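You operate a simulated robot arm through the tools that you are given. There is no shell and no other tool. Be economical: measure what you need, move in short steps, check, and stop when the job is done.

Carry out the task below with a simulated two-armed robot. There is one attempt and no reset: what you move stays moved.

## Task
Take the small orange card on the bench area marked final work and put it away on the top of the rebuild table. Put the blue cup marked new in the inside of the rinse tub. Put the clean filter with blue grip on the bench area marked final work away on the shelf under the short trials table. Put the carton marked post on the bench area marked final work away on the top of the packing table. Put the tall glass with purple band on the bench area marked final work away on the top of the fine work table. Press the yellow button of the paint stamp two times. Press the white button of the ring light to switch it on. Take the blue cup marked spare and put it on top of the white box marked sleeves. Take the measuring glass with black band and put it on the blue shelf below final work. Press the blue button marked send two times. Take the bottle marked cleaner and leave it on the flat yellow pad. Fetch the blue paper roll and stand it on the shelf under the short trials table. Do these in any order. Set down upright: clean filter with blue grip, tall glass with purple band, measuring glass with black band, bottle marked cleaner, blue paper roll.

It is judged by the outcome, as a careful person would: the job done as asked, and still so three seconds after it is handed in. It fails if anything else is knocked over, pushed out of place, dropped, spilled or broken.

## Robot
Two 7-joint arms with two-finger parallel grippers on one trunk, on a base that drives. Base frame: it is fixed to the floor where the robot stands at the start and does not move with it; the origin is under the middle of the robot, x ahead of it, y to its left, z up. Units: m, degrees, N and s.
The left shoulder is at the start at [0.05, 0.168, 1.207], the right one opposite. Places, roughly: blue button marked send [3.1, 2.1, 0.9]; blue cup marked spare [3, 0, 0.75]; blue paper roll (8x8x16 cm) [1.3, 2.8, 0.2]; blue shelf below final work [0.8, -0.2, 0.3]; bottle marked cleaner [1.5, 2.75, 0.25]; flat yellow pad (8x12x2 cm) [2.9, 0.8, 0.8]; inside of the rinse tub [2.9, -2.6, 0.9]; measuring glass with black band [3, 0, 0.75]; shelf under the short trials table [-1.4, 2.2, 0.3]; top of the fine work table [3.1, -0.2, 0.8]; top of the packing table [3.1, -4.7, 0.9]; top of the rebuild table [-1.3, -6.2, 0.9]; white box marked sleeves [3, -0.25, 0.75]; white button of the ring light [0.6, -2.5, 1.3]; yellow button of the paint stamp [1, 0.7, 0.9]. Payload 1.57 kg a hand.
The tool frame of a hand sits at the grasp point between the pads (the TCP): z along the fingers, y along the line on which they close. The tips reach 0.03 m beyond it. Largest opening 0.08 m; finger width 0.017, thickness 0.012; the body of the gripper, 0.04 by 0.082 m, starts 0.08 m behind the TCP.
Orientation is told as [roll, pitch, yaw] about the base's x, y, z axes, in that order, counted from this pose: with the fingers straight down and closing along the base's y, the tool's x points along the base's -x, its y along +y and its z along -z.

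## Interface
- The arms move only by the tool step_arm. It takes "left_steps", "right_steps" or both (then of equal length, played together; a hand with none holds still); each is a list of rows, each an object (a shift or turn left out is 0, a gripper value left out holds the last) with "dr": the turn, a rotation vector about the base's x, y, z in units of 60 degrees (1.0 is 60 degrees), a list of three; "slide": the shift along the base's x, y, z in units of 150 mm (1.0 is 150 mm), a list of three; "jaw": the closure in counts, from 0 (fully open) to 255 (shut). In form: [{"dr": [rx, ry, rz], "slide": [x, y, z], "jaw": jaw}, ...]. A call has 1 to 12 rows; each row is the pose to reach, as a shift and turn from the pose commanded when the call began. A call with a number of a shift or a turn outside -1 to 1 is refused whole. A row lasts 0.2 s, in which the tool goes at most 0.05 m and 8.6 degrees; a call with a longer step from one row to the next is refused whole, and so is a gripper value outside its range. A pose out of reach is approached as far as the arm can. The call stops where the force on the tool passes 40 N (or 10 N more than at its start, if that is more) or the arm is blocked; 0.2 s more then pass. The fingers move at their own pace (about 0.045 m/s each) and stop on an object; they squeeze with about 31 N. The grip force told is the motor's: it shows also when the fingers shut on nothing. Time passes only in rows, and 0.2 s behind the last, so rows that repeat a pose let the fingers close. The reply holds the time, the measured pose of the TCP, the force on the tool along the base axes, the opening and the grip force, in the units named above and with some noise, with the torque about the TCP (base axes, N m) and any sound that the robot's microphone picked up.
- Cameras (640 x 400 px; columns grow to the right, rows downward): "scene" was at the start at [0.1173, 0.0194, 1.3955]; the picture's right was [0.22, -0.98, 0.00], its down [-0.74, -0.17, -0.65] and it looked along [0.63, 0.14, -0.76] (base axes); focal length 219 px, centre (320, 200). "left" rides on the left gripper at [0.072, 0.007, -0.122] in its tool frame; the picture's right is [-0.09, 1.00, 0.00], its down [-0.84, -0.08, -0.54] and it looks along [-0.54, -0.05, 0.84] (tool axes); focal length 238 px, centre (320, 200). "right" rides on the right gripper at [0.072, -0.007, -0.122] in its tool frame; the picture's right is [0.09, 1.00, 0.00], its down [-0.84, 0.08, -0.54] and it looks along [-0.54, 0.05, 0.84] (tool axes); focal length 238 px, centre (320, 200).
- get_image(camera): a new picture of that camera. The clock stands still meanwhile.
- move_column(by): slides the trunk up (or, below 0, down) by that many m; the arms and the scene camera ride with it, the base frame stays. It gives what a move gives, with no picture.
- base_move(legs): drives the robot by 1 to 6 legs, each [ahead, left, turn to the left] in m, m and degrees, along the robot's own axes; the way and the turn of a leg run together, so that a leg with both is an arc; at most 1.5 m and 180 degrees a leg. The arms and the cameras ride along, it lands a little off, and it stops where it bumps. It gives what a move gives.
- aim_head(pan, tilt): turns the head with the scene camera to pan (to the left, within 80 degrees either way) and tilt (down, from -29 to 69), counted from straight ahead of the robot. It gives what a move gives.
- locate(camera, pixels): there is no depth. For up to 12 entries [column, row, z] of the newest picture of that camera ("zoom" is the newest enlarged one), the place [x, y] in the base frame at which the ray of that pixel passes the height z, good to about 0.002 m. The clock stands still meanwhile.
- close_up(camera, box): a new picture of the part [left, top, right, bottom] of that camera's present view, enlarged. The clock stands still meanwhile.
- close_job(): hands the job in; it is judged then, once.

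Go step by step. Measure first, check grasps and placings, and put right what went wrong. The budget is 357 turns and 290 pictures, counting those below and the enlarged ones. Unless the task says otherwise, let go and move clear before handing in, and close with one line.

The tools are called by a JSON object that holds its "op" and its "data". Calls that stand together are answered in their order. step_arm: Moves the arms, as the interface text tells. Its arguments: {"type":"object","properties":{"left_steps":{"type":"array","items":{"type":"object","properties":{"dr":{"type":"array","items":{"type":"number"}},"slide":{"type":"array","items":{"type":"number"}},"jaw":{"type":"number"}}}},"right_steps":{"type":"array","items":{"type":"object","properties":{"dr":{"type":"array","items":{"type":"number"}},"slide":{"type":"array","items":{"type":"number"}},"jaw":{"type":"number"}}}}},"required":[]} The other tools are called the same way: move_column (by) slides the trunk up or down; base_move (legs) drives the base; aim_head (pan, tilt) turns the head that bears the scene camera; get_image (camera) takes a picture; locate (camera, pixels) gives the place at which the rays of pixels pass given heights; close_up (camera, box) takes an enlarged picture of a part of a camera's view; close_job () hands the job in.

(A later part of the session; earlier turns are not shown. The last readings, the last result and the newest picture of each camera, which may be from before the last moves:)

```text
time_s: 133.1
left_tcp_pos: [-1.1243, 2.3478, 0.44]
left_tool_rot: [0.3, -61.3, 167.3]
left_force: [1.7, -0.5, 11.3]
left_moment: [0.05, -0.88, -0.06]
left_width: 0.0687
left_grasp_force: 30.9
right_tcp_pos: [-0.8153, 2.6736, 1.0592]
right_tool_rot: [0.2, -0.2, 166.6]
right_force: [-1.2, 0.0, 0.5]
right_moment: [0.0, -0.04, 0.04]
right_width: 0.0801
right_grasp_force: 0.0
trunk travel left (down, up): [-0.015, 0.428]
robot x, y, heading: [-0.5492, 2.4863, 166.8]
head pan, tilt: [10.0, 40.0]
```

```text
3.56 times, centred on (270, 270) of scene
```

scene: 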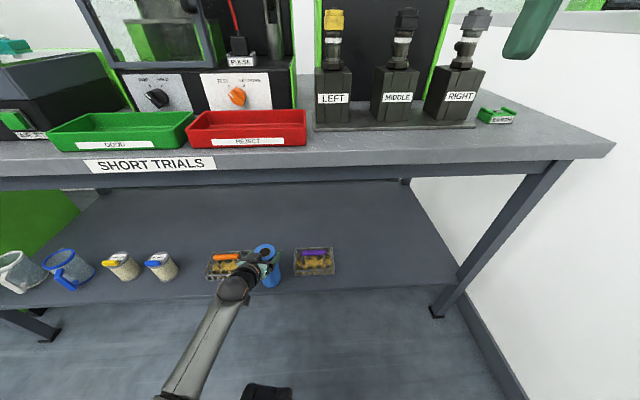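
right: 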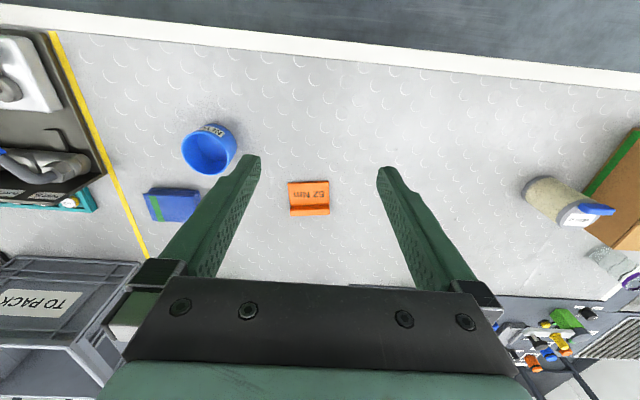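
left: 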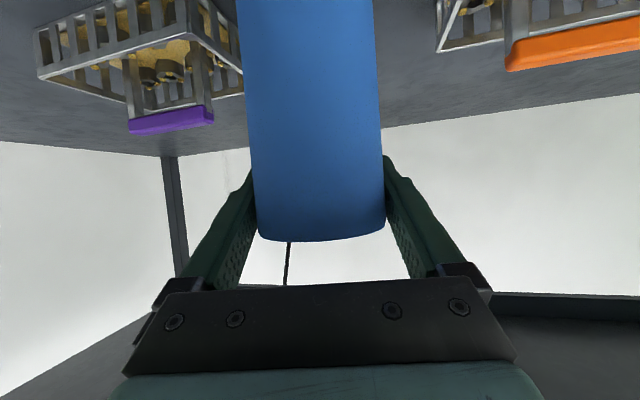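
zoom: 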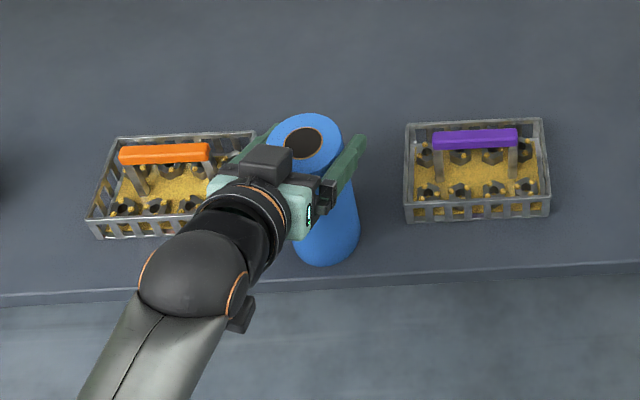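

Contact felt; roll bottom fully on the shelf. I open and back the base straight out.

{"op": "step_arm", "data": {"left_steps": [{"slide": [0, 0, 0.01], "jaw": 0}, {"slide": [0, 0, 0.01], "jaw": 0}, {"slide": [0, 0, 0.01], "jaw": 0}]}}

{"op": "base_move", "data": {"legs": [[-0.2, 0, 0]]}}

{"op": "get_image", "data": {"camera": "scene"}}

```text
time_s: 133.9
left_tcp_pos: [-1.1235, 2.3491, 0.4368]
left_tool_rot: [0.3, -60.8, 167.3]
left_force: [0.2, -0.2, -0.2]
left_moment: [-0.02, -0.04, 0.0]
left_width: 0.0804
left_grasp_force: 0.0
right_tcp_pos: [-0.8165, 2.6739, 1.0585]
right_tool_rot: [0.1, -0.2, 166.6]
right_force: [-0.4, 0.5, 0.4]
right_moment: [0.02, 0.03, -0.02]
right_width: 0.08
right_grasp_force: 0.0
trunk travel left (down, up): [-0.015, 0.428]
robot x, y, heading: [-0.5509, 2.4866, 166.8]
head pan, tilt: [10.0, 40.0]
```

```text
time_s: 135.5
left_tcp_pos: [-0.9277, 2.3029, 0.4372]
left_tool_rot: [0.4, -60.9, 167.3]
left_force: [-0.8, -0.2, 0.3]
left_moment: [-0.03, 0.03, 0.0]
left_width: 0.0799
left_grasp_force: 0.0
right_tcp_pos: [-0.6203, 2.6277, 1.059]
right_tool_rot: [0.1, -0.2, 166.5]
right_force: [-0.7, 0.3, -0.2]
right_moment: [-0.02, 0.02, 0.01]
right_width: 0.0801
right_grasp_force: 0.1
trunk travel left (down, up): [-0.015, 0.428]
robot x, y, heading: [-0.3539, 2.4372, 166.7]
head pan, tilt: [10.0, 40.0]
```

```text
239 pictures are left
```

scene: 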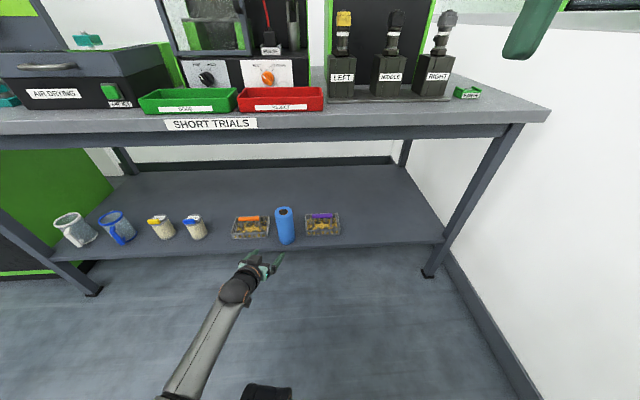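

The roll stands upright between the baskets. Now to the rack for the cleaner bottle: back along the corridor and face the rack.

{"op": "base_move", "data": {"legs": [[0, 0, 13], [0, 0.53, 0], [-1.5, 0, 0], [-0.74, 0, 0], [0, 0, -90]]}}

{"op": "aim_head", "data": {"pan": 15, "tilt": 40}}

{"op": "get_image", "data": {"camera": "left"}}

{"op": "close_up", "data": {"camera": "scene", "box": [180, 160, 460, 335]}}

```text
time_s: 153.9
left_tcp_pos: [1.628, 2.4015, 0.4378]
left_tool_rot: [0.4, -60.9, 89.4]
left_force: [0.1, 0.2, -0.3]
left_moment: [0.01, 0.0, 0.0]
left_width: 0.0799
left_grasp_force: 0.0
right_tcp_pos: [2.0103, 2.1703, 1.0578]
right_tool_rot: [0.3, -0.2, 88.6]
right_force: [0.0, 0.4, -1.4]
right_moment: [-0.01, 0.02, 0.02]
right_width: 0.0802
right_grasp_force: 0.0
trunk travel left (down, up): [-0.015, 0.428]
robot x, y, heading: [1.8832, 1.871, 88.9]
head pan, tilt: [10.0, 40.0]
```

```text
time_s: 154.5
left_tcp_pos: [1.6281, 2.4022, 0.4379]
left_tool_rot: [0.4, -60.8, 89.4]
left_force: [0.5, -0.4, 0.2]
left_moment: [0.02, -0.02, 0.04]
left_width: 0.08
left_grasp_force: 0.1
right_tcp_pos: [2.0092, 2.1698, 1.06]
right_tool_rot: [0.3, -0.2, 88.7]
right_force: [-0.9, -0.4, 0.5]
right_moment: [0.0, 0.01, -0.02]
right_width: 0.08
right_grasp_force: 0.1
trunk travel left (down, up): [-0.015, 0.428]
robot x, y, heading: [1.8814, 1.8711, 88.9]
head pan, tilt: [15.0, 40.0]
```

```text
238 pictures are left
```

left: 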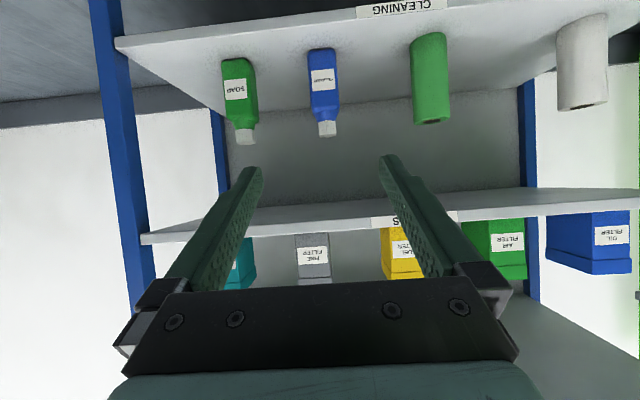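

```text
2.29 times, centred on (320, 248) of scene
```

zoom: 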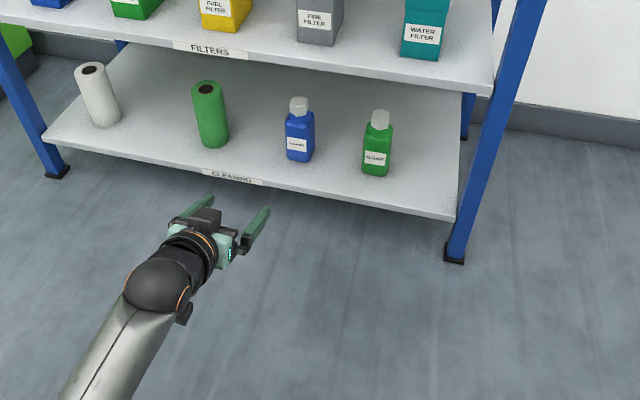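

{"op": "locate", "data": {"camera": "left", "pixels": [[319, 136, 0.3], [337, 136, 0.3], [328, 136, 0.28], [328, 136, 0.32], [308, 52, 0.16], [335, 49, 0.16], [311, 104, 0.26], [340, 103, 0.26]]}}

{"op": "locate", "data": {"camera": "zoom", "pixels": [[298, 101, 0.28], [298, 101, 0.3], [298, 101, 0.32], [300, 161, 0.16], [285, 155, 0.16], [314, 160, 0.16]]}}

```text
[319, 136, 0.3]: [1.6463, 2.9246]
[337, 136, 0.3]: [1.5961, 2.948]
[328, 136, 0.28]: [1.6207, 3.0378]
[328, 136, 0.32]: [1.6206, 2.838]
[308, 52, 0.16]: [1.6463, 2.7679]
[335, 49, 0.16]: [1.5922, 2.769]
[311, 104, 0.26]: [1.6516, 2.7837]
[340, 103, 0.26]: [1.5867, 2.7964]
```

```text
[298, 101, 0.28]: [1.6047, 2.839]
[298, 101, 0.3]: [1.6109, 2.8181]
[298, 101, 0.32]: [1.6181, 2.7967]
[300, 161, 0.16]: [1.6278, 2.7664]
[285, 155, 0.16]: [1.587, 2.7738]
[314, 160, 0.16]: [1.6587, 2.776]
```

Bottle: centre ≈ (1.62, 2.80), body ≈0.06 wide, cap top ≈0.325. I lessen the tilt to 45° (keeps the forearm higher) and lower toward z≈0.25 to grip the body.

{"op": "step_arm", "data": {"left_steps": [{"dr": [-0.08, 0, 0], "slide": [0, 0, -0.15]}, {"dr": [-0.16, 0, 0], "slide": [0, 0, -0.3]}, {"dr": [-0.25, 0, 0], "slide": [0, 0, -0.5]}, {"dr": [-0.25, 0, 0], "slide": [0, 0, -0.7]}]}}

{"op": "step_arm", "data": {"left_steps": [{"slide": [0, 0, -0.15]}, {"slide": [0, 0, -0.3]}, {"slide": [0, 0, -0.45]}, {"slide": [0, 0, -0.5]}]}}

{"op": "get_image", "data": {"camera": "left"}}

```text
time_s: 155.5
left_tcp_pos: [1.6283, 2.4019, 0.3323]
left_tool_rot: [0.1, -45.8, 89.5]
left_force: [-0.7, 0.7, -0.2]
left_moment: [0.0, 0.0, -0.04]
left_width: 0.08
left_grasp_force: 0.1
right_tcp_pos: [2.0102, 2.17, 1.0587]
right_tool_rot: [0.1, -0.2, 88.7]
right_force: [0.4, 0.3, 0.3]
right_moment: [-0.03, 0.03, 0.02]
right_width: 0.0801
right_grasp_force: 0.0
trunk travel left (down, up): [-0.015, 0.428]
robot x, y, heading: [1.8824, 1.8677, 88.6]
head pan, tilt: [15.0, 40.0]
```

```text
time_s: 156.5
left_tcp_pos: [1.6271, 2.4018, 0.258]
left_tool_rot: [0.0, -45.9, 89.6]
left_force: [0.2, 0.3, -1.0]
left_moment: [0.01, -0.02, 0.04]
left_width: 0.0798
left_grasp_force: 0.1
right_tcp_pos: [2.0092, 2.1704, 1.0593]
right_tool_rot: [0.1, -0.2, 88.7]
right_force: [0.2, -0.4, 0.2]
right_moment: [-0.01, 0.03, 0.03]
right_width: 0.08
right_grasp_force: 0.1
trunk travel left (down, up): [-0.015, 0.428]
robot x, y, heading: [1.8794, 1.868, 88.9]
head pan, tilt: [15.0, 40.0]
```

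```text
236 pictures are left
```

left: 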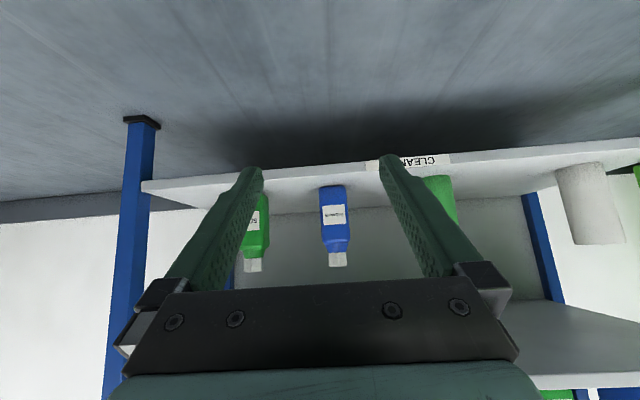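

Tracking is exact at 45°. I straighten the base and approach.

{"op": "base_move", "data": {"legs": [[0, 0, 1.1], [0.27, 0, 0]]}}

{"op": "get_image", "data": {"camera": "left"}}

```text
time_s: 158.8
left_tcp_pos: [1.6187, 2.6653, 0.2575]
left_tool_rot: [0.0, -45.9, 90.6]
left_force: [-0.7, 0.5, 0.8]
left_moment: [-0.01, 0.0, 0.01]
left_width: 0.08
left_grasp_force: 0.1
right_tcp_pos: [2.0051, 2.4401, 1.0585]
right_tool_rot: [0.2, -0.3, 89.7]
right_force: [-0.4, 0.7, 0.7]
right_moment: [0.01, 0.01, -0.03]
right_width: 0.08
right_grasp_force: 0.0
trunk travel left (down, up): [-0.015, 0.428]
robot x, y, heading: [1.8821, 2.1374, 89.6]
head pan, tilt: [15.0, 40.0]
```

```text
235 pictures are left
```

left: 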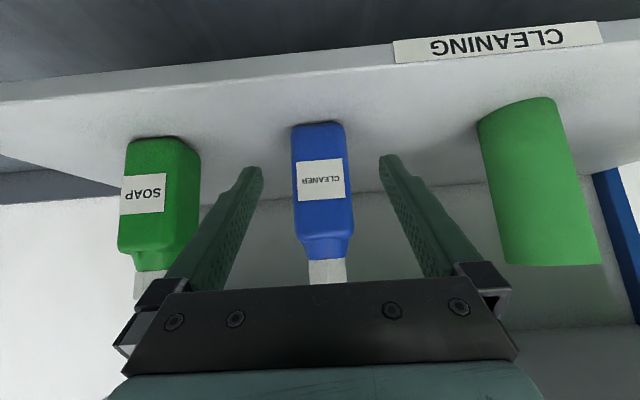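

CLEANER label confirmed and centred. I drive in 0.135 and grip.

{"op": "base_move", "data": {"legs": [[0.133, 0, 0]]}}

{"op": "step_arm", "data": {"left_steps": [{"jaw": 255}, {"jaw": 255}, {"jaw": 255}, {"jaw": 255}, {"slide": [0, 0, 0.1]}, {"slide": [0, 0, 0.2]}, {"slide": [0, 0, 0.3]}]}}

{"op": "get_image", "data": {"camera": "left"}}

```text
time_s: 160.1
left_tcp_pos: [1.619, 2.7972, 0.2569]
left_tool_rot: [0.1, -45.9, 90.6]
left_force: [0.4, -0.4, 0.0]
left_moment: [0.03, -0.02, 0.02]
left_width: 0.0801
left_grasp_force: 0.2
right_tcp_pos: [2.0058, 2.5726, 1.0595]
right_tool_rot: [0.1, -0.3, 89.6]
right_force: [0.0, -1.3, 0.5]
right_moment: [0.0, -0.01, 0.0]
right_width: 0.0799
right_grasp_force: 0.0
trunk travel left (down, up): [-0.015, 0.428]
robot x, y, heading: [1.883, 2.2679, 89.8]
head pan, tilt: [15.0, 40.0]
```

```text
time_s: 161.7
left_tcp_pos: [1.6214, 2.7968, 0.3032]
left_tool_rot: [0.1, -45.7, 90.6]
left_force: [1.2, -1.0, -3.5]
left_moment: [0.0, 0.01, 0.03]
left_width: 0.0599
left_grasp_force: 30.9
right_tcp_pos: [2.0064, 2.5727, 1.0585]
right_tool_rot: [0.2, -0.2, 89.6]
right_force: [0.6, -0.5, 0.4]
right_moment: [0.02, 0.01, -0.03]
right_width: 0.0802
right_grasp_force: 0.0
trunk travel left (down, up): [-0.015, 0.428]
robot x, y, heading: [1.8807, 2.271, 89.9]
head pan, tilt: [15.0, 40.0]
```

```text
234 pictures are left
```

left: 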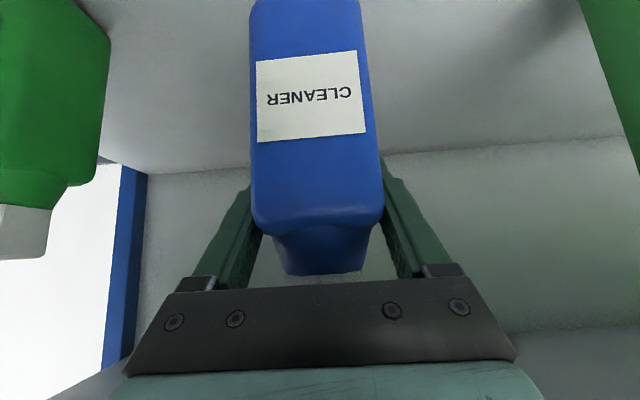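

Bottle held (0.060, 31 N). I back out, raise the column and turn to face +x.

{"op": "base_move", "data": {"legs": [[-0.4, 0, 0]]}}

{"op": "move_column", "data": {"by": 0.38}}

{"op": "step_arm", "data": {"left_steps": [{"slide": [0, 0, 0.25]}, {"slide": [0, 0, 0.5]}, {"slide": [0, 0, 0.75]}, {"slide": [0, 0, 1]}]}}

{"op": "step_arm", "data": {"left_steps": [{"slide": [0, 0, 0.25]}, {"slide": [0, -0.1, 0.5]}, {"slide": [0, -0.3, 0.75]}, {"slide": [0, -0.5, 1]}]}}

{"op": "base_move", "data": {"legs": [[0, 0, -90]]}}

{"op": "aim_head", "data": {"pan": 0, "tilt": 25}}

{"op": "get_image", "data": {"camera": "scene"}}

```text
time_s: 164.2
left_tcp_pos: [1.6192, 2.3953, 0.3034]
left_tool_rot: [0.1, -45.7, 90.4]
left_force: [0.8, -0.3, -3.5]
left_moment: [0.07, 0.02, 0.05]
left_width: 0.0597
left_grasp_force: 31.7
right_tcp_pos: [2.0038, 2.1705, 1.0588]
right_tool_rot: [0.2, -0.2, 89.6]
right_force: [-0.7, -0.3, 0.1]
right_moment: [0.03, 0.0, 0.0]
right_width: 0.0799
right_grasp_force: 0.0
trunk travel left (down, up): [-0.015, 0.428]
robot x, y, heading: [1.8814, 1.8659, 89.7]
head pan, tilt: [15.0, 40.0]
```

```text
time_s: 167.9
left_tcp_pos: [1.6177, 2.3961, 0.6821]
left_tool_rot: [0.1, -45.8, 90.6]
left_force: [-0.1, -0.1, -3.7]
left_moment: [0.04, 0.0, 0.0]
left_width: 0.0599
left_grasp_force: 31.6
right_tcp_pos: [2.004, 2.1698, 1.4382]
right_tool_rot: [0.2, -0.2, 89.6]
right_force: [-0.8, -0.5, -0.6]
right_moment: [-0.01, 0.0, -0.02]
right_width: 0.08
right_grasp_force: 0.0
trunk travel left (down, up): [-0.395, 0.048]
robot x, y, heading: [1.8829, 1.8707, 89.6]
head pan, tilt: [15.0, 40.0]
```

```text
time_s: 168.9
left_tcp_pos: [1.6206, 2.3961, 0.8326]
left_tool_rot: [0.1, -45.8, 90.6]
left_force: [0.5, -0.8, -2.5]
left_moment: [0.06, -0.01, 0.03]
left_width: 0.0599
left_grasp_force: 31.0
right_tcp_pos: [2.0034, 2.1713, 1.4385]
right_tool_rot: [0.2, -0.2, 89.5]
right_force: [0.0, -0.2, 0.4]
right_moment: [-0.03, 0.0, 0.0]
right_width: 0.0801
right_grasp_force: 0.0
trunk travel left (down, up): [-0.395, 0.048]
robot x, y, heading: [1.8811, 1.8676, 89.8]
head pan, tilt: [15.0, 40.0]
```

```text
time_s: 169.9
left_tcp_pos: [1.6181, 2.3191, 0.9809]
left_tool_rot: [0.0, -45.9, 90.5]
left_force: [0.5, 0.0, -3.2]
left_moment: [0.04, -0.01, 0.0]
left_width: 0.0599
left_grasp_force: 31.2
right_tcp_pos: [2.0031, 2.1698, 1.4385]
right_tool_rot: [0.2, -0.1, 89.6]
right_force: [-0.4, -0.4, 0.2]
right_moment: [-0.02, 0.0, 0.02]
right_width: 0.0801
right_grasp_force: 0.1
trunk travel left (down, up): [-0.395, 0.048]
robot x, y, heading: [1.8807, 1.8709, 89.8]
head pan, tilt: [15.0, 40.0]
```

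```text
time_s: 174.1
left_tcp_pos: [2.3339, 2.1298, 0.9792]
left_tool_rot: [0.1, -45.8, 0.4]
left_force: [-0.1, 0.4, -3.2]
left_moment: [-0.03, -0.06, 0.0]
left_width: 0.0599
left_grasp_force: 31.1
right_tcp_pos: [2.1827, 1.7448, 1.4389]
right_tool_rot: [0.2, -0.2, -0.5]
right_force: [-0.6, -0.1, -0.2]
right_moment: [-0.01, -0.04, 0.02]
right_width: 0.0802
right_grasp_force: 0.1
trunk travel left (down, up): [-0.395, 0.048]
robot x, y, heading: [1.8787, 1.8691, -0.5]
head pan, tilt: [15.0, 40.0]
```

```text
time_s: 174.9
left_tcp_pos: [2.3342, 2.1303, 0.9816]
left_tool_rot: [0.0, -45.7, 0.3]
left_force: [0.3, 0.5, -3.3]
left_moment: [0.02, -0.03, -0.01]
left_width: 0.0599
left_grasp_force: 31.2
right_tcp_pos: [2.1836, 1.7452, 1.4386]
right_tool_rot: [0.1, -0.2, -0.4]
right_force: [-0.1, 0.3, 0.3]
right_moment: [0.02, -0.01, 0.0]
right_width: 0.0802
right_grasp_force: 0.0
trunk travel left (down, up): [-0.395, 0.048]
robot x, y, heading: [1.8802, 1.8707, -0.4]
head pan, tilt: [0.0, 25.0]
```

```text
233 pictures are left
```

scene: 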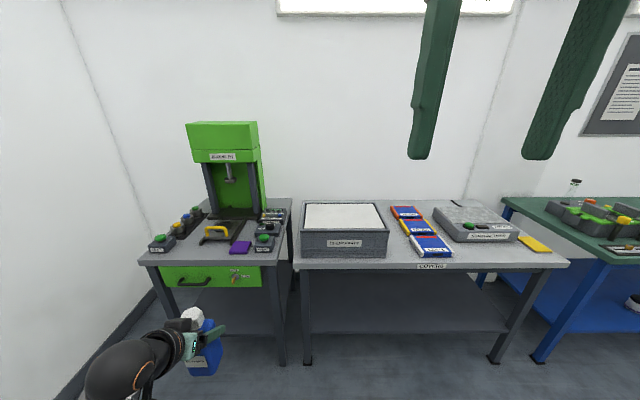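

The yellow pad is at (535,243); several small button boxes stand on the press table. I zoom to find "SEND".

{"op": "close_up", "data": {"camera": "scene", "box": [130, 195, 310, 295]}}

{"op": "close_up", "data": {"camera": "scene", "box": [290, 190, 590, 290]}}

```text
3.56 times, centred on (220, 245) of scene
```

zoom: 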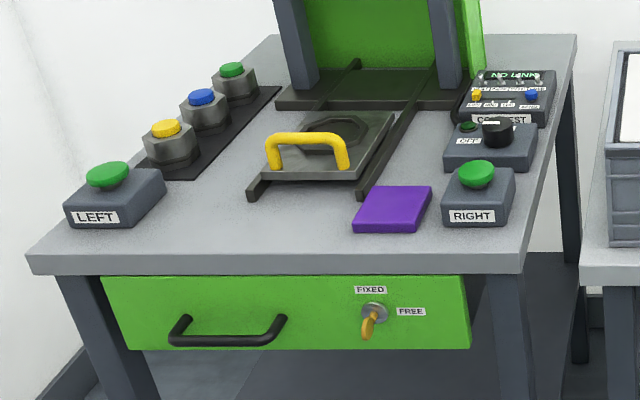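

```text
2.13 times, centred on (440, 240) of scene
```

zoom: 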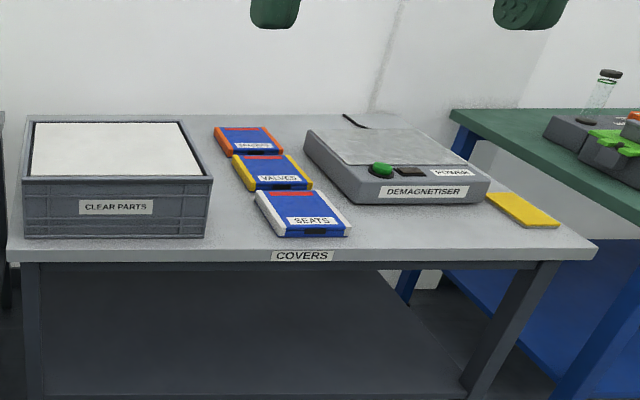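

The device with "NO LINK" and yellow/blue buttons at (279,222) seems to be the one; I raise the bottle for clearance, locate things and go closer.

{"op": "locate", "data": {"camera": "scene", "pixels": [[279, 222, 0.95], [279, 222, 0.9], [200, 266, 0.88], [263, 236, 0.93], [535, 244, 0.92], [535, 244, 0.9], [430, 267, 0.88]]}}

{"op": "step_arm", "data": {"left_steps": [{"slide": [-0.1, 0, 0.25]}, {"slide": [-0.2, 0, 0.5]}, {"slide": [-0.3, 0, 0.75]}, {"slide": [-0.4, 0, 1]}]}}

{"op": "base_move", "data": {"legs": [[0, 0.32, 0.4], [0.5, 0, 0]]}}

{"op": "aim_head", "data": {"pan": 0, "tilt": 40}}

{"op": "get_image", "data": {"camera": "scene"}}

```text
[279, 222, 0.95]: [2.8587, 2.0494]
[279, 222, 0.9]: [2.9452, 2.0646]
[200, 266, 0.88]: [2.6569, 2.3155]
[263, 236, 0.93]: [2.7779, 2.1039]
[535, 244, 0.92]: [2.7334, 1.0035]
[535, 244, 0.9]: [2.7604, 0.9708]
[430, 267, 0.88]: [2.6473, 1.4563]
```

```text
time_s: 175.9
left_tcp_pos: [2.2906, 2.1323, 1.136]
left_tool_rot: [0.2, -45.6, 0.3]
left_force: [0.2, -0.5, -3.8]
left_moment: [-0.01, -0.09, 0.01]
left_width: 0.0597
left_grasp_force: 31.4
left hand out of reach, approached as far as the arm can: row 3, 4
right_tcp_pos: [2.1821, 1.7451, 1.4385]
right_tool_rot: [0.3, -0.2, -0.3]
right_force: [0.2, -0.3, 0.2]
right_moment: [-0.01, -0.03, 0.01]
right_width: 0.0801
right_grasp_force: 0.0
trunk travel left (down, up): [-0.395, 0.048]
robot x, y, heading: [1.8803, 1.8662, -0.4]
head pan, tilt: [0.0, 25.0]
```

```text
time_s: 180.5
left_tcp_pos: [2.7897, 2.4561, 1.1349]
left_tool_rot: [0.0, -45.7, 1.1]
left_force: [0.8, 0.2, -3.0]
left_moment: [0.0, -0.09, 0.01]
left_width: 0.0598
left_grasp_force: 30.8
right_tcp_pos: [2.6824, 2.0671, 1.4395]
right_tool_rot: [0.2, -0.1, 0.0]
right_force: [0.3, 0.1, -0.3]
right_moment: [-0.02, 0.0, 0.0]
right_width: 0.0801
right_grasp_force: 0.1
trunk travel left (down, up): [-0.395, 0.048]
robot x, y, heading: [2.382, 2.1893, 0.3]
head pan, tilt: [0.0, 25.0]
```

```text
time_s: 181.3
left_tcp_pos: [2.7874, 2.4575, 1.1356]
left_tool_rot: [0.1, -45.7, 1.0]
left_force: [-0.4, 0.3, -3.6]
left_moment: [-0.01, -0.06, -0.02]
left_width: 0.0599
left_grasp_force: 30.5
right_tcp_pos: [2.6833, 2.0686, 1.4389]
right_tool_rot: [0.2, -0.2, 0.1]
right_force: [-0.3, -0.2, 0.1]
right_moment: [-0.01, 0.0, -0.02]
right_width: 0.08
right_grasp_force: 0.0
trunk travel left (down, up): [-0.395, 0.048]
robot x, y, heading: [2.3796, 2.1886, 0.1]
head pan, tilt: [0.0, 40.0]
```

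```text
230 pictures are left
```

scene: 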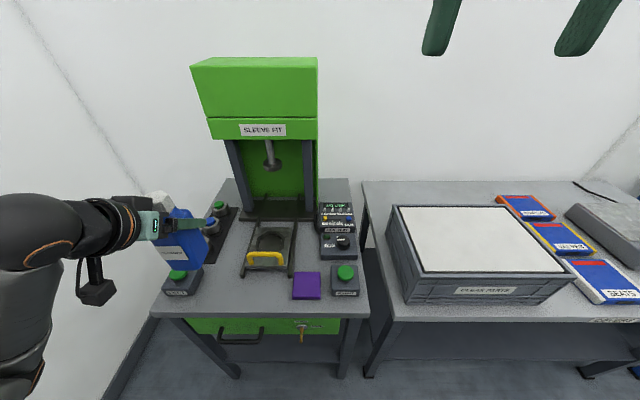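

{"op": "close_up", "data": {"camera": "scene", "box": [290, 190, 380, 250]}}

{"op": "locate", "data": {"camera": "scene", "pixels": [[346, 224, 0.85], [346, 224, 0.8], [346, 224, 0.9], [270, 316, 0.8], [270, 316, 0.9], [347, 296, 0.8], [347, 296, 0.9]]}}

```text
6.67 times, centred on (335, 220) of scene
```

zoom: 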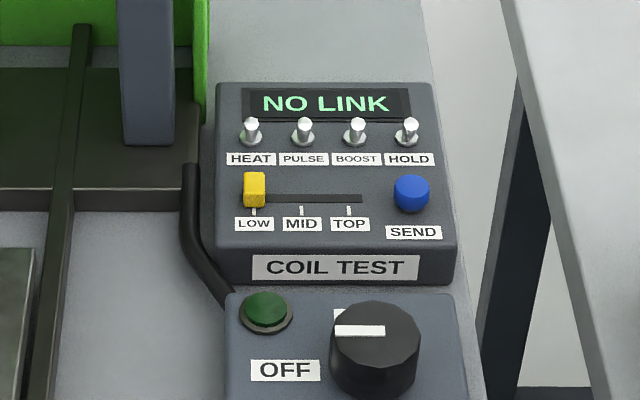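

```text
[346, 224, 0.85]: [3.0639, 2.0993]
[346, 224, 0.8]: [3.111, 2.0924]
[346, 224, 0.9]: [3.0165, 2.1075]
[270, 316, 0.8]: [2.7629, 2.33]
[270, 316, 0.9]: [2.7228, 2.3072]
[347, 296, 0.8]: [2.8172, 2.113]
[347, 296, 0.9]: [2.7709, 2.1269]
```

SEND blue button confirmed at scene ≈(348,219). I bring the right hand over it with jaws shut and look with its camera.

{"op": "step_arm", "data": {"right_steps": [{"slide": [0.25, 0, -0.2], "jaw": 255}, {"slide": [0.5, 0.03, -0.4], "jaw": 255}, {"slide": [0.75, 0.05, -0.6], "jaw": 255}, {"slide": [1, 0.08, -0.8], "jaw": 255}]}}

{"op": "step_arm", "data": {"right_steps": [{"slide": [0.25, 0, -0.1]}, {"slide": [0.5, 0, -0.2]}, {"slide": [0.75, 0.05, -0.4]}, {"slide": [0.9, 0.05, -0.6]}]}}

{"op": "get_image", "data": {"camera": "right"}}

```text
time_s: 182.3
left_tcp_pos: [2.7893, 2.4566, 1.134]
left_tool_rot: [0.1, -45.6, 1.0]
left_force: [-0.1, -0.4, -3.5]
left_moment: [0.0, -0.05, 0.02]
left_width: 0.0598
left_grasp_force: 30.9
right_tcp_pos: [2.8367, 2.0816, 1.3185]
right_tool_rot: [0.2, -0.2, 0.2]
right_force: [-0.7, 0.8, -0.3]
right_moment: [0.0, 0.01, 0.0]
right_width: 0.0
right_grasp_force: 4.4
trunk travel left (down, up): [-0.395, 0.048]
robot x, y, heading: [2.3774, 2.1894, 0.4]
head pan, tilt: [0.0, 40.0]
```

```text
time_s: 183.3
left_tcp_pos: [2.7894, 2.4561, 1.135]
left_tool_rot: [0.2, -45.6, 0.9]
left_force: [-0.2, -0.1, -2.9]
left_moment: [0.04, -0.05, 0.02]
left_width: 0.06
left_grasp_force: 31.1
right_tcp_pos: [2.9572, 2.09, 1.2259]
right_tool_rot: [0.1, -0.2, 0.1]
right_force: [0.2, 0.0, 0.3]
right_moment: [0.0, 0.01, -0.01]
right_width: 0.0
right_grasp_force: 21.4
right hand out of reach, approached as far as the arm can: row 4
trunk travel left (down, up): [-0.395, 0.048]
robot x, y, heading: [2.3807, 2.1894, -0.1]
head pan, tilt: [0.0, 40.0]
```

```text
228 pictures are left
```

right: 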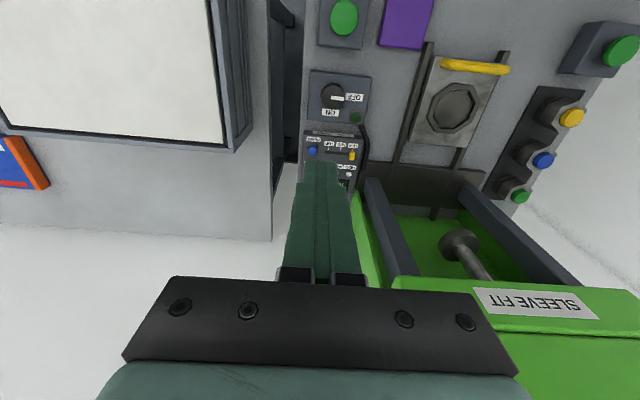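

{"op": "locate", "data": {"camera": "right", "pixels": [[313, 150, 0.8], [313, 150, 0.85], [313, 150, 0.9], [349, 205, 0.85], [344, 15, 0.85]]}}

{"op": "locate", "data": {"camera": "scene", "pixels": [[348.5, 218.5, 0.8], [348.5, 218.5, 0.85], [348.5, 218.5, 0.9], [347, 273, 0.85]]}}

```text
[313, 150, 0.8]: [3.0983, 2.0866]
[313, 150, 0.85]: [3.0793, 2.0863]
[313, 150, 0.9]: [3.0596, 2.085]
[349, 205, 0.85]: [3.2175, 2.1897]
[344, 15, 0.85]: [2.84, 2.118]
```

```text
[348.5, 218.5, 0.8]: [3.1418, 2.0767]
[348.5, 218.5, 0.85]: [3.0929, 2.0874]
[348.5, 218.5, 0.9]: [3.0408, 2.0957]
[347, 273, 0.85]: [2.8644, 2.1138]
```

SEND button ≈ (3.071, 2.087, 0.871). I drive 0.1 closer and descend above it.

{"op": "base_move", "data": {"legs": [[0.09, 0, 0]]}}

{"op": "step_arm", "data": {"right_steps": [{"slide": [0, 0, -0.3]}, {"slide": [0, 0, -0.6]}, {"slide": [0, 0, -0.9]}]}}

{"op": "get_image", "data": {"camera": "right"}}

```text
time_s: 184.4
left_tcp_pos: [2.8797, 2.4569, 1.1361]
left_tool_rot: [0.1, -45.6, 1.0]
left_force: [-0.3, 0.6, -3.8]
left_moment: [0.02, -0.04, 0.0]
left_width: 0.0602
left_grasp_force: 30.7
right_tcp_pos: [3.0487, 2.0914, 1.2281]
right_tool_rot: [0.2, -0.2, 0.1]
right_force: [0.2, 0.1, -0.4]
right_moment: [0.02, 0.02, 0.01]
right_width: 0.0002
right_grasp_force: 21.7
trunk travel left (down, up): [-0.395, 0.048]
robot x, y, heading: [2.4683, 2.1872, 0.1]
head pan, tilt: [0.0, 40.0]
```

```text
time_s: 185.2
left_tcp_pos: [2.8797, 2.457, 1.1355]
left_tool_rot: [0.1, -45.5, 0.9]
left_force: [0.1, -0.2, -2.8]
left_moment: [-0.01, -0.04, -0.03]
left_width: 0.0599
left_grasp_force: 31.2
right_tcp_pos: [3.0469, 2.0897, 1.0922]
right_tool_rot: [0.2, -0.3, 0.0]
right_force: [0.6, -0.2, 0.1]
right_moment: [0.0, -0.02, 0.0]
right_width: 0.0002
right_grasp_force: 21.4
trunk travel left (down, up): [-0.395, 0.048]
robot x, y, heading: [2.4706, 2.1893, -0.1]
head pan, tilt: [0.0, 40.0]
```

```text
227 pictures are left
```

right: 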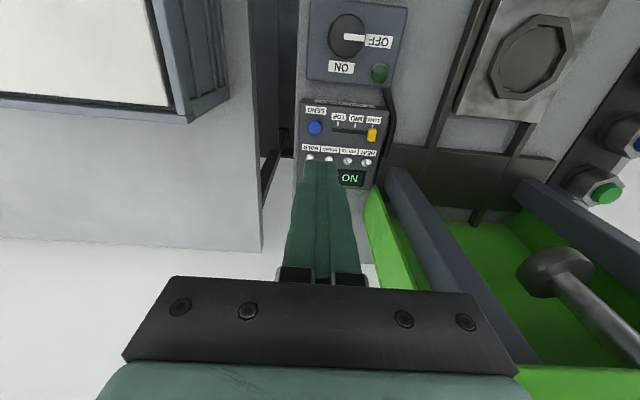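

{"op": "locate", "data": {"camera": "right", "pixels": [[315, 127, 0.85], [315, 127, 0.87], [315, 127, 0.89], [311, 158, 0.88]]}}

```text
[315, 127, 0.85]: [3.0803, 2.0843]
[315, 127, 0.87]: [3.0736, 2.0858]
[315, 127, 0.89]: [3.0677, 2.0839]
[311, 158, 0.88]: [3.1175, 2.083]
```

{"op": "step_arm", "data": {"right_steps": [{"slide": [0.1, -0.03, -0.2]}, {"slide": [0.165, -0.033, -0.5]}, {"slide": [0.165, -0.033, -0.8]}, {"slide": [0.165, -0.033, -1]}]}}

{"op": "close_up", "data": {"camera": "scene", "box": [290, 190, 410, 270]}}

{"op": "get_image", "data": {"camera": "right"}}

```text
time_s: 186.2
left_tcp_pos: [2.8783, 2.4572, 1.1356]
left_tool_rot: [0.1, -45.7, 1.0]
left_force: [-0.3, -0.2, -2.8]
left_moment: [-0.01, -0.05, 0.01]
left_width: 0.0601
left_grasp_force: 31.0
right_tcp_pos: [3.072, 2.0879, 0.9421]
right_tool_rot: [0.1, -0.3, 0.1]
right_force: [0.0, 0.9, -0.7]
right_moment: [0.05, 0.03, 0.01]
right_width: 0.0001
right_grasp_force: 20.3
trunk travel left (down, up): [-0.395, 0.048]
robot x, y, heading: [2.4723, 2.1891, 0.2]
head pan, tilt: [0.0, 40.0]
```

```text
5.00 times, centred on (350, 230) of scene
```

zoom: 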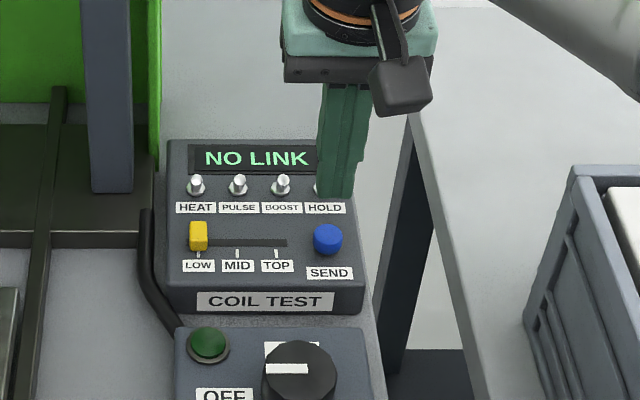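

```text
225 pictures are left
```

right: 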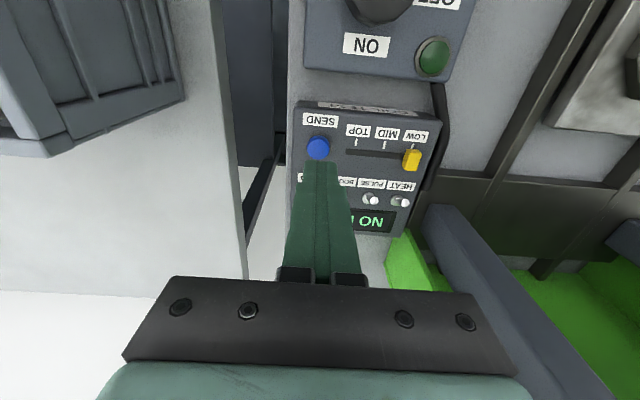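

{"op": "locate", "data": {"camera": "right", "pixels": [[318, 148, 0.86], [318, 148, 0.875], [318, 148, 0.89], [410, 160, 0.87], [430, 58, 0.86]]}}

{"op": "locate", "data": {"camera": "zoom", "pixels": [[328, 238, 0.86], [328, 238, 0.875], [328, 238, 0.89]]}}

```text
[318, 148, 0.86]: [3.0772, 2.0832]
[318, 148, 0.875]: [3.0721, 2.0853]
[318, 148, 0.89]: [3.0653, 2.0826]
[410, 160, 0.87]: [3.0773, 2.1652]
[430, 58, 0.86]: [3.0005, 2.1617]
```

```text
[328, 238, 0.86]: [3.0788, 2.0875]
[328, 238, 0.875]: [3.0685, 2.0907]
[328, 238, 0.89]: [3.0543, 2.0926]
```

{"op": "step_arm", "data": {"right_steps": [{"slide": [0.013, -0.007, -0.15]}, {"slide": [0.013, -0.007, -0.23]}, {"slide": [0.013, -0.007, -0.26]}, {"slide": [0.013, -0.007, -0.28]}, {"slide": [0.013, -0.007, -0.3]}]}}

{"op": "close_up", "data": {"camera": "scene", "box": [290, 190, 410, 270]}}

```text
time_s: 187.4
left_tcp_pos: [2.8798, 2.4569, 1.1358]
left_tool_rot: [0.2, -45.7, 1.0]
left_force: [0.2, -0.4, -2.8]
left_moment: [0.03, -0.05, -0.01]
left_width: 0.0601
left_grasp_force: 31.2
right_tcp_pos: [3.0741, 2.0854, 0.8969]
right_tool_rot: [0.2, -0.3, 0.1]
right_force: [-0.6, 1.2, 2.4]
right_moment: [-0.01, 0.06, 0.03]
right_width: 0.0001
right_grasp_force: 21.3
trunk travel left (down, up): [-0.395, 0.048]
robot x, y, heading: [2.4684, 2.1884, 0.0]
head pan, tilt: [0.0, 40.0]
heard: click
```

```text
5.00 times, centred on (350, 230) of scene
```

zoom: 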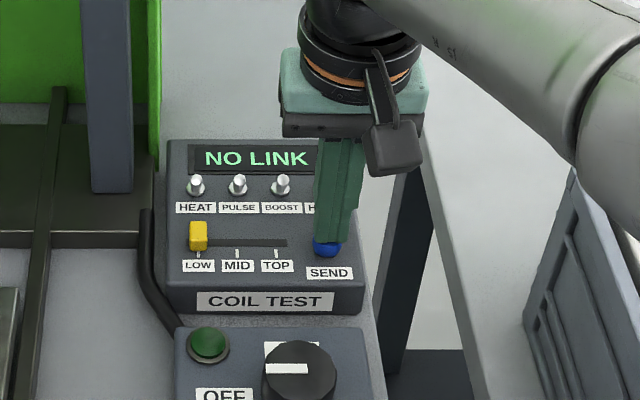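

A click was heard: one press. I lift 2 cm and press once more.

{"op": "step_arm", "data": {"right_steps": [{"slide": [0, 0, 0.1]}, {"slide": [0, 0, 0.18]}, {"slide": [0, 0, 0.18]}, {"slide": [0, 0, 0.1]}, {"slide": [0, 0, 0.04]}, {"slide": [0, 0, 0.02]}, {"slide": [0, 0, 0]}, {"slide": [0, 0, 0]}]}}

```text
time_s: 189.2
left_tcp_pos: [2.8789, 2.4576, 1.1351]
left_tool_rot: [0.1, -45.7, 0.9]
left_force: [-0.5, 0.2, -3.6]
left_moment: [0.0, -0.03, -0.01]
left_width: 0.0598
left_grasp_force: 31.2
right_tcp_pos: [3.0726, 2.0847, 0.8969]
right_tool_rot: [0.1, -0.2, 0.1]
right_force: [-0.7, -1.0, 2.3]
right_moment: [-0.03, 0.06, -0.03]
right_width: 0.0001
right_grasp_force: 21.4
trunk travel left (down, up): [-0.395, 0.048]
robot x, y, heading: [2.47, 2.1905, 0.1]
head pan, tilt: [0.0, 40.0]
heard: click
```

Second click heard. I lift the right hand clear and go to the yellow pad.

{"op": "step_arm", "data": {"right_steps": [{"slide": [0, 0, 0.3]}, {"slide": [0, 0, 0.6]}, {"slide": [0, 0, 0.9]}, {"slide": [0, 0, 1]}]}}

{"op": "step_arm", "data": {"right_steps": [{"slide": [-0.2, 0, 0.3]}, {"slide": [-0.4, 0, 0.6]}, {"slide": [-0.7, 0, 0.9]}, {"slide": [-1, 0, 1], "jaw": 0}]}}

{"op": "base_move", "data": {"legs": [[-0.3, 0, 0], [0, -1.45, 0]]}}

{"op": "get_image", "data": {"camera": "scene"}}

```text
time_s: 190.2
left_tcp_pos: [2.8782, 2.4566, 1.136]
left_tool_rot: [0.0, -45.7, 1.1]
left_force: [0.8, -0.2, -3.0]
left_moment: [0.03, -0.04, -0.01]
left_width: 0.0597
left_grasp_force: 30.5
right_tcp_pos: [3.0731, 2.0853, 1.0469]
right_tool_rot: [0.3, -0.3, 0.1]
right_force: [-0.2, 0.8, -0.2]
right_moment: [-0.02, 0.01, 0.0]
right_width: 0.0001
right_grasp_force: 21.4
trunk travel left (down, up): [-0.395, 0.048]
robot x, y, heading: [2.4719, 2.1895, 0.2]
head pan, tilt: [0.0, 40.0]
```

```text
refused: row 1 steps farther than a row can; nothing moved
```

```text
time_s: 199.1
left_tcp_pos: [2.5845, 1.0073, 1.1355]
left_tool_rot: [0.1, -45.7, 1.3]
left_force: [-0.7, 0.4, -3.3]
left_moment: [-0.01, -0.05, 0.02]
left_width: 0.0597
left_grasp_force: 30.8
right_tcp_pos: [2.7815, 0.6381, 1.0476]
right_tool_rot: [0.3, -0.3, 0.4]
right_force: [0.5, 0.3, 0.3]
right_moment: [-0.02, 0.01, 0.01]
right_width: 0.0
right_grasp_force: 22.0
trunk travel left (down, up): [-0.395, 0.048]
robot x, y, heading: [2.1776, 0.7398, 0.5]
head pan, tilt: [0.0, 40.0]
```

```text
223 pictures are left
```

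scene: 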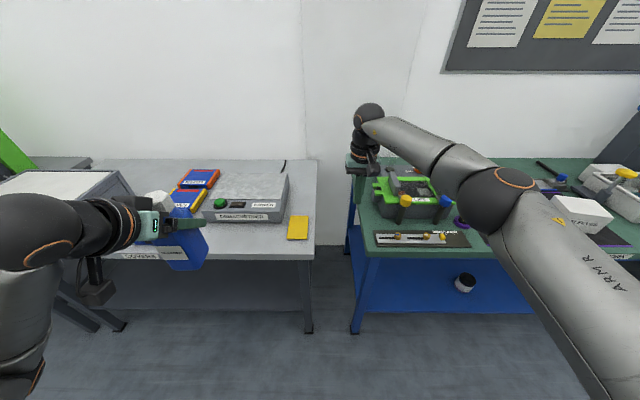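

No harm visible. I lift and retract the right hand (smaller steps), and locate the pad.

{"op": "step_arm", "data": {"right_steps": [{"slide": [-0.1, 0, 0.25]}, {"slide": [-0.3, 0, 0.5]}, {"slide": [-0.5, 0, 0.75]}, {"slide": [-0.7, 0, 1], "jaw": 0}]}}

{"op": "locate", "data": {"camera": "scene", "pixels": [[298, 228, 0.82], [289, 239, 0.82], [307, 239, 0.82], [291, 216, 0.82], [307, 216, 0.82], [250, 257, 0.8]]}}

{"op": "close_up", "data": {"camera": "scene", "box": [340, 140, 640, 300]}}

```text
time_s: 200.1
left_tcp_pos: [2.5837, 1.0083, 1.1356]
left_tool_rot: [0.1, -45.7, 1.3]
left_force: [0.3, -0.4, -4.6]
left_moment: [0.0, -0.05, 0.0]
left_width: 0.0598
left_grasp_force: 31.1
right_tcp_pos: [2.6756, 0.6377, 1.1969]
right_tool_rot: [0.1, -0.3, 0.4]
right_force: [1.2, -1.8, 0.2]
right_moment: [0.03, 0.0, -0.01]
right_width: 0.0321
right_grasp_force: 0.1
trunk travel left (down, up): [-0.395, 0.048]
robot x, y, heading: [2.175, 0.7374, 0.5]
head pan, tilt: [0.0, 40.0]
```

```text
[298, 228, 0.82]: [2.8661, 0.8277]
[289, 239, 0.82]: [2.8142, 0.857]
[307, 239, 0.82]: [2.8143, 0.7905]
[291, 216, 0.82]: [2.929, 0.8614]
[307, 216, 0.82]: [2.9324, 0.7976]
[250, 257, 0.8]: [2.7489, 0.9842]
```

```text
2.13 times, centred on (490, 220) of scene
```

zoom: 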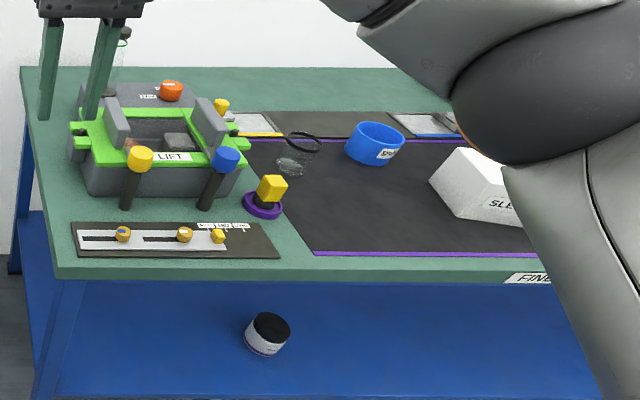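

Pad centre ≈ (2.87, 0.826). I position the base so the bottle comes above it, then look with the left camera.

{"op": "base_move", "data": {"legs": [[0, -0.18, 0], [0.2, 0, -0.5]]}}

{"op": "step_arm", "data": {"left_steps": [{"slide": [0.1, 0, -0.25]}, {"slide": [0.2, 0, -0.5]}, {"slide": [0.35, 0, -0.75]}, {"slide": [0.5, 0, -0.9]}]}}

{"op": "get_image", "data": {"camera": "left"}}

{"op": "get_image", "data": {"camera": "scene"}}

```text
time_s: 202.8
left_tcp_pos: [2.7891, 0.8263, 1.1364]
left_tool_rot: [0.1, -45.6, 1.0]
left_force: [-0.3, 0.5, -2.9]
left_moment: [0.0, -0.03, 0.04]
left_width: 0.0598
left_grasp_force: 30.8
right_tcp_pos: [2.8802, 0.4561, 1.1957]
right_tool_rot: [0.2, -0.1, 0.1]
right_force: [0.8, 0.3, 0.1]
right_moment: [0.03, 0.01, 0.0]
right_width: 0.0802
right_grasp_force: 0.1
trunk travel left (down, up): [-0.395, 0.048]
robot x, y, heading: [2.3791, 0.5582, 0.0]
head pan, tilt: [0.0, 40.0]
```

```text
time_s: 203.8
left_tcp_pos: [2.8632, 0.8269, 0.9988]
left_tool_rot: [0.2, -45.7, 0.9]
left_force: [0.4, 0.3, -3.2]
left_moment: [0.0, -0.08, 0.01]
left_width: 0.0602
left_grasp_force: 30.9
right_tcp_pos: [2.881, 0.4555, 1.1958]
right_tool_rot: [0.1, -0.2, 0.1]
right_force: [-0.4, 0.1, 0.1]
right_moment: [0.01, -0.03, 0.0]
right_width: 0.0801
right_grasp_force: 0.1
trunk travel left (down, up): [-0.395, 0.048]
robot x, y, heading: [2.3812, 0.5594, 0.2]
head pan, tilt: [0.0, 40.0]
```

```text
221 pictures are left
```

left: 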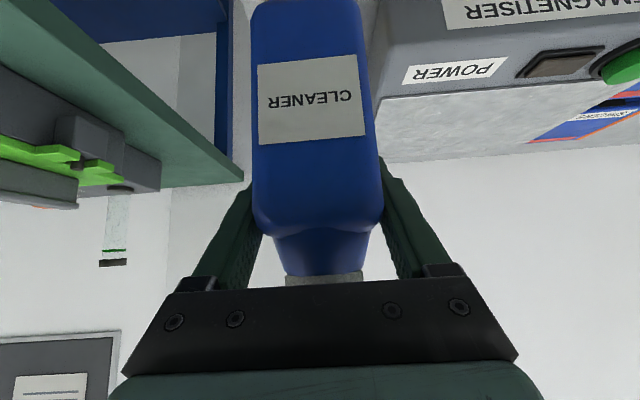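

```text
220 pictures are left
```

scene: 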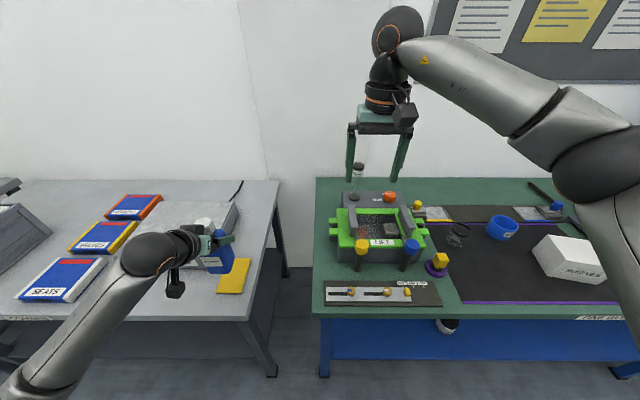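

{"op": "locate", "data": {"camera": "scene", "pixels": [[244, 294, 0.82], [244, 294, 0.8], [244, 294, 0.84], [216, 292, 0.82], [252, 259, 0.82]]}}

{"op": "close_up", "data": {"camera": "scene", "box": [150, 210, 300, 310]}}

```text
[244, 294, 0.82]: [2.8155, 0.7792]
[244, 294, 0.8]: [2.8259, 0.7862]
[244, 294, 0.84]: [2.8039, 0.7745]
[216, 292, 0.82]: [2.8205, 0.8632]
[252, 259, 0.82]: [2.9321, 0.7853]
```

```text
4.00 times, centred on (225, 260) of scene
```

zoom: 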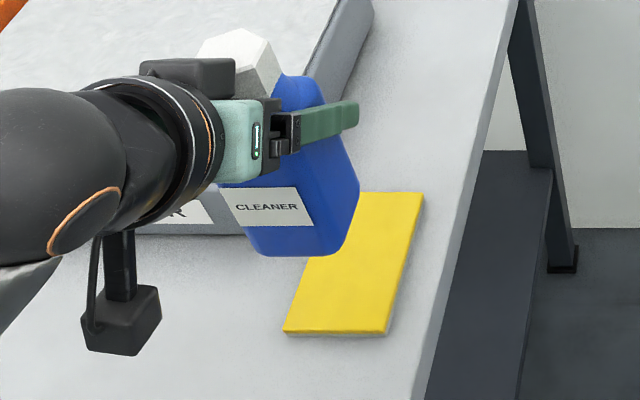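

Pad: x 2.815–2.932, y 0.780–0.863, top ≈0.82. I centre and lower the bottle.

{"op": "step_arm", "data": {"left_steps": [{"slide": [0.06, -0.05, -0.1]}, {"slide": [0.06, -0.05, -0.25]}, {"slide": [0.06, -0.05, -0.4]}, {"slide": [0.06, -0.05, -0.48]}]}}

{"op": "get_image", "data": {"camera": "left"}}

{"op": "close_up", "data": {"camera": "scene", "box": [150, 210, 300, 310]}}

```text
time_s: 204.8
left_tcp_pos: [2.8723, 0.8184, 0.9277]
left_tool_rot: [0.1, -45.7, 1.1]
left_force: [-0.4, 0.1, -3.7]
left_moment: [0.01, -0.07, 0.01]
left_width: 0.0602
left_grasp_force: 30.8
right_tcp_pos: [2.8787, 0.4563, 1.1968]
right_tool_rot: [0.1, -0.2, 0.1]
right_force: [-0.3, 0.5, -0.1]
right_moment: [-0.03, 0.01, 0.01]
right_width: 0.0802
right_grasp_force: 0.0
trunk travel left (down, up): [-0.395, 0.048]
robot x, y, heading: [2.3808, 0.5611, 0.0]
head pan, tilt: [0.0, 40.0]
```

```text
218 pictures are left
```

left: 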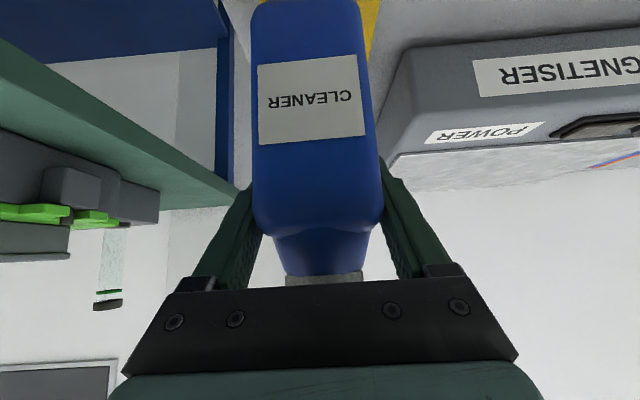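

```text
4.00 times, centred on (225, 260) of scene
```

zoom: 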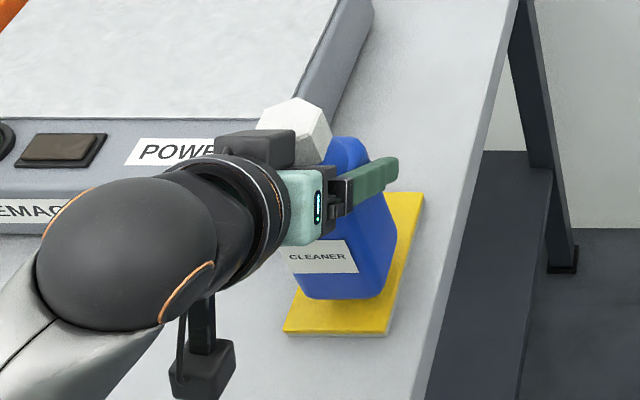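

{"op": "step_arm", "data": {"left_steps": [{"slide": [0, 0, -0.03]}, {"slide": [0, 0, -0.05]}, {"slide": [0, 0, -0.07]}, {"slide": [0, 0, -0.085]}]}}

```text
time_s: 205.8
left_tcp_pos: [2.8729, 0.8191, 0.9152]
left_tool_rot: [0.2, -45.7, 0.9]
left_force: [-0.1, 0.4, -2.7]
left_moment: [0.0, -0.03, 0.01]
left_width: 0.06
left_grasp_force: 30.9
right_tcp_pos: [2.8788, 0.4556, 1.1964]
right_tool_rot: [0.2, -0.3, 0.0]
right_force: [0.1, 0.3, -0.6]
right_moment: [0.0, -0.01, 0.01]
right_width: 0.0799
right_grasp_force: 0.0
trunk travel left (down, up): [-0.395, 0.048]
robot x, y, heading: [2.3816, 0.5572, -0.0]
head pan, tilt: [0.0, 40.0]
```

{"op": "step_arm", "data": {"left_steps": [{"slide": [0, 0, -0.02]}, {"slide": [0, 0, -0.04]}, {"slide": [0, 0, -0.06]}, {"slide": [0, 0, -0.08]}]}}

{"op": "close_up", "data": {"camera": "scene", "box": [150, 210, 300, 310]}}

```text
time_s: 206.8
left_tcp_pos: [2.8745, 0.8183, 0.909]
left_tool_rot: [0.2, -46.4, 1.0]
left_force: [-2.9, -0.2, 22.5]
left_moment: [-0.12, 0.86, 0.02]
left_width: 0.0599
left_grasp_force: 30.8
right_tcp_pos: [2.8764, 0.4553, 1.1969]
right_tool_rot: [0.1, -0.3, 0.2]
right_force: [0.1, -0.5, -0.4]
right_moment: [0.01, 0.0, -0.01]
right_width: 0.08
right_grasp_force: 0.1
trunk travel left (down, up): [-0.395, 0.048]
robot x, y, heading: [2.3816, 0.5586, 0.2]
head pan, tilt: [0.0, 40.0]
```

```text
4.00 times, centred on (225, 260) of scene
```

zoom: 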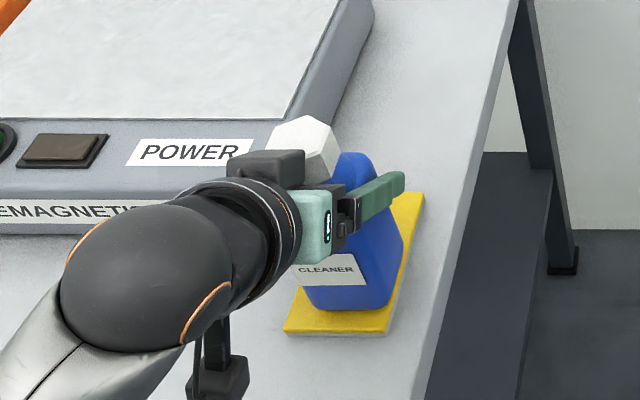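

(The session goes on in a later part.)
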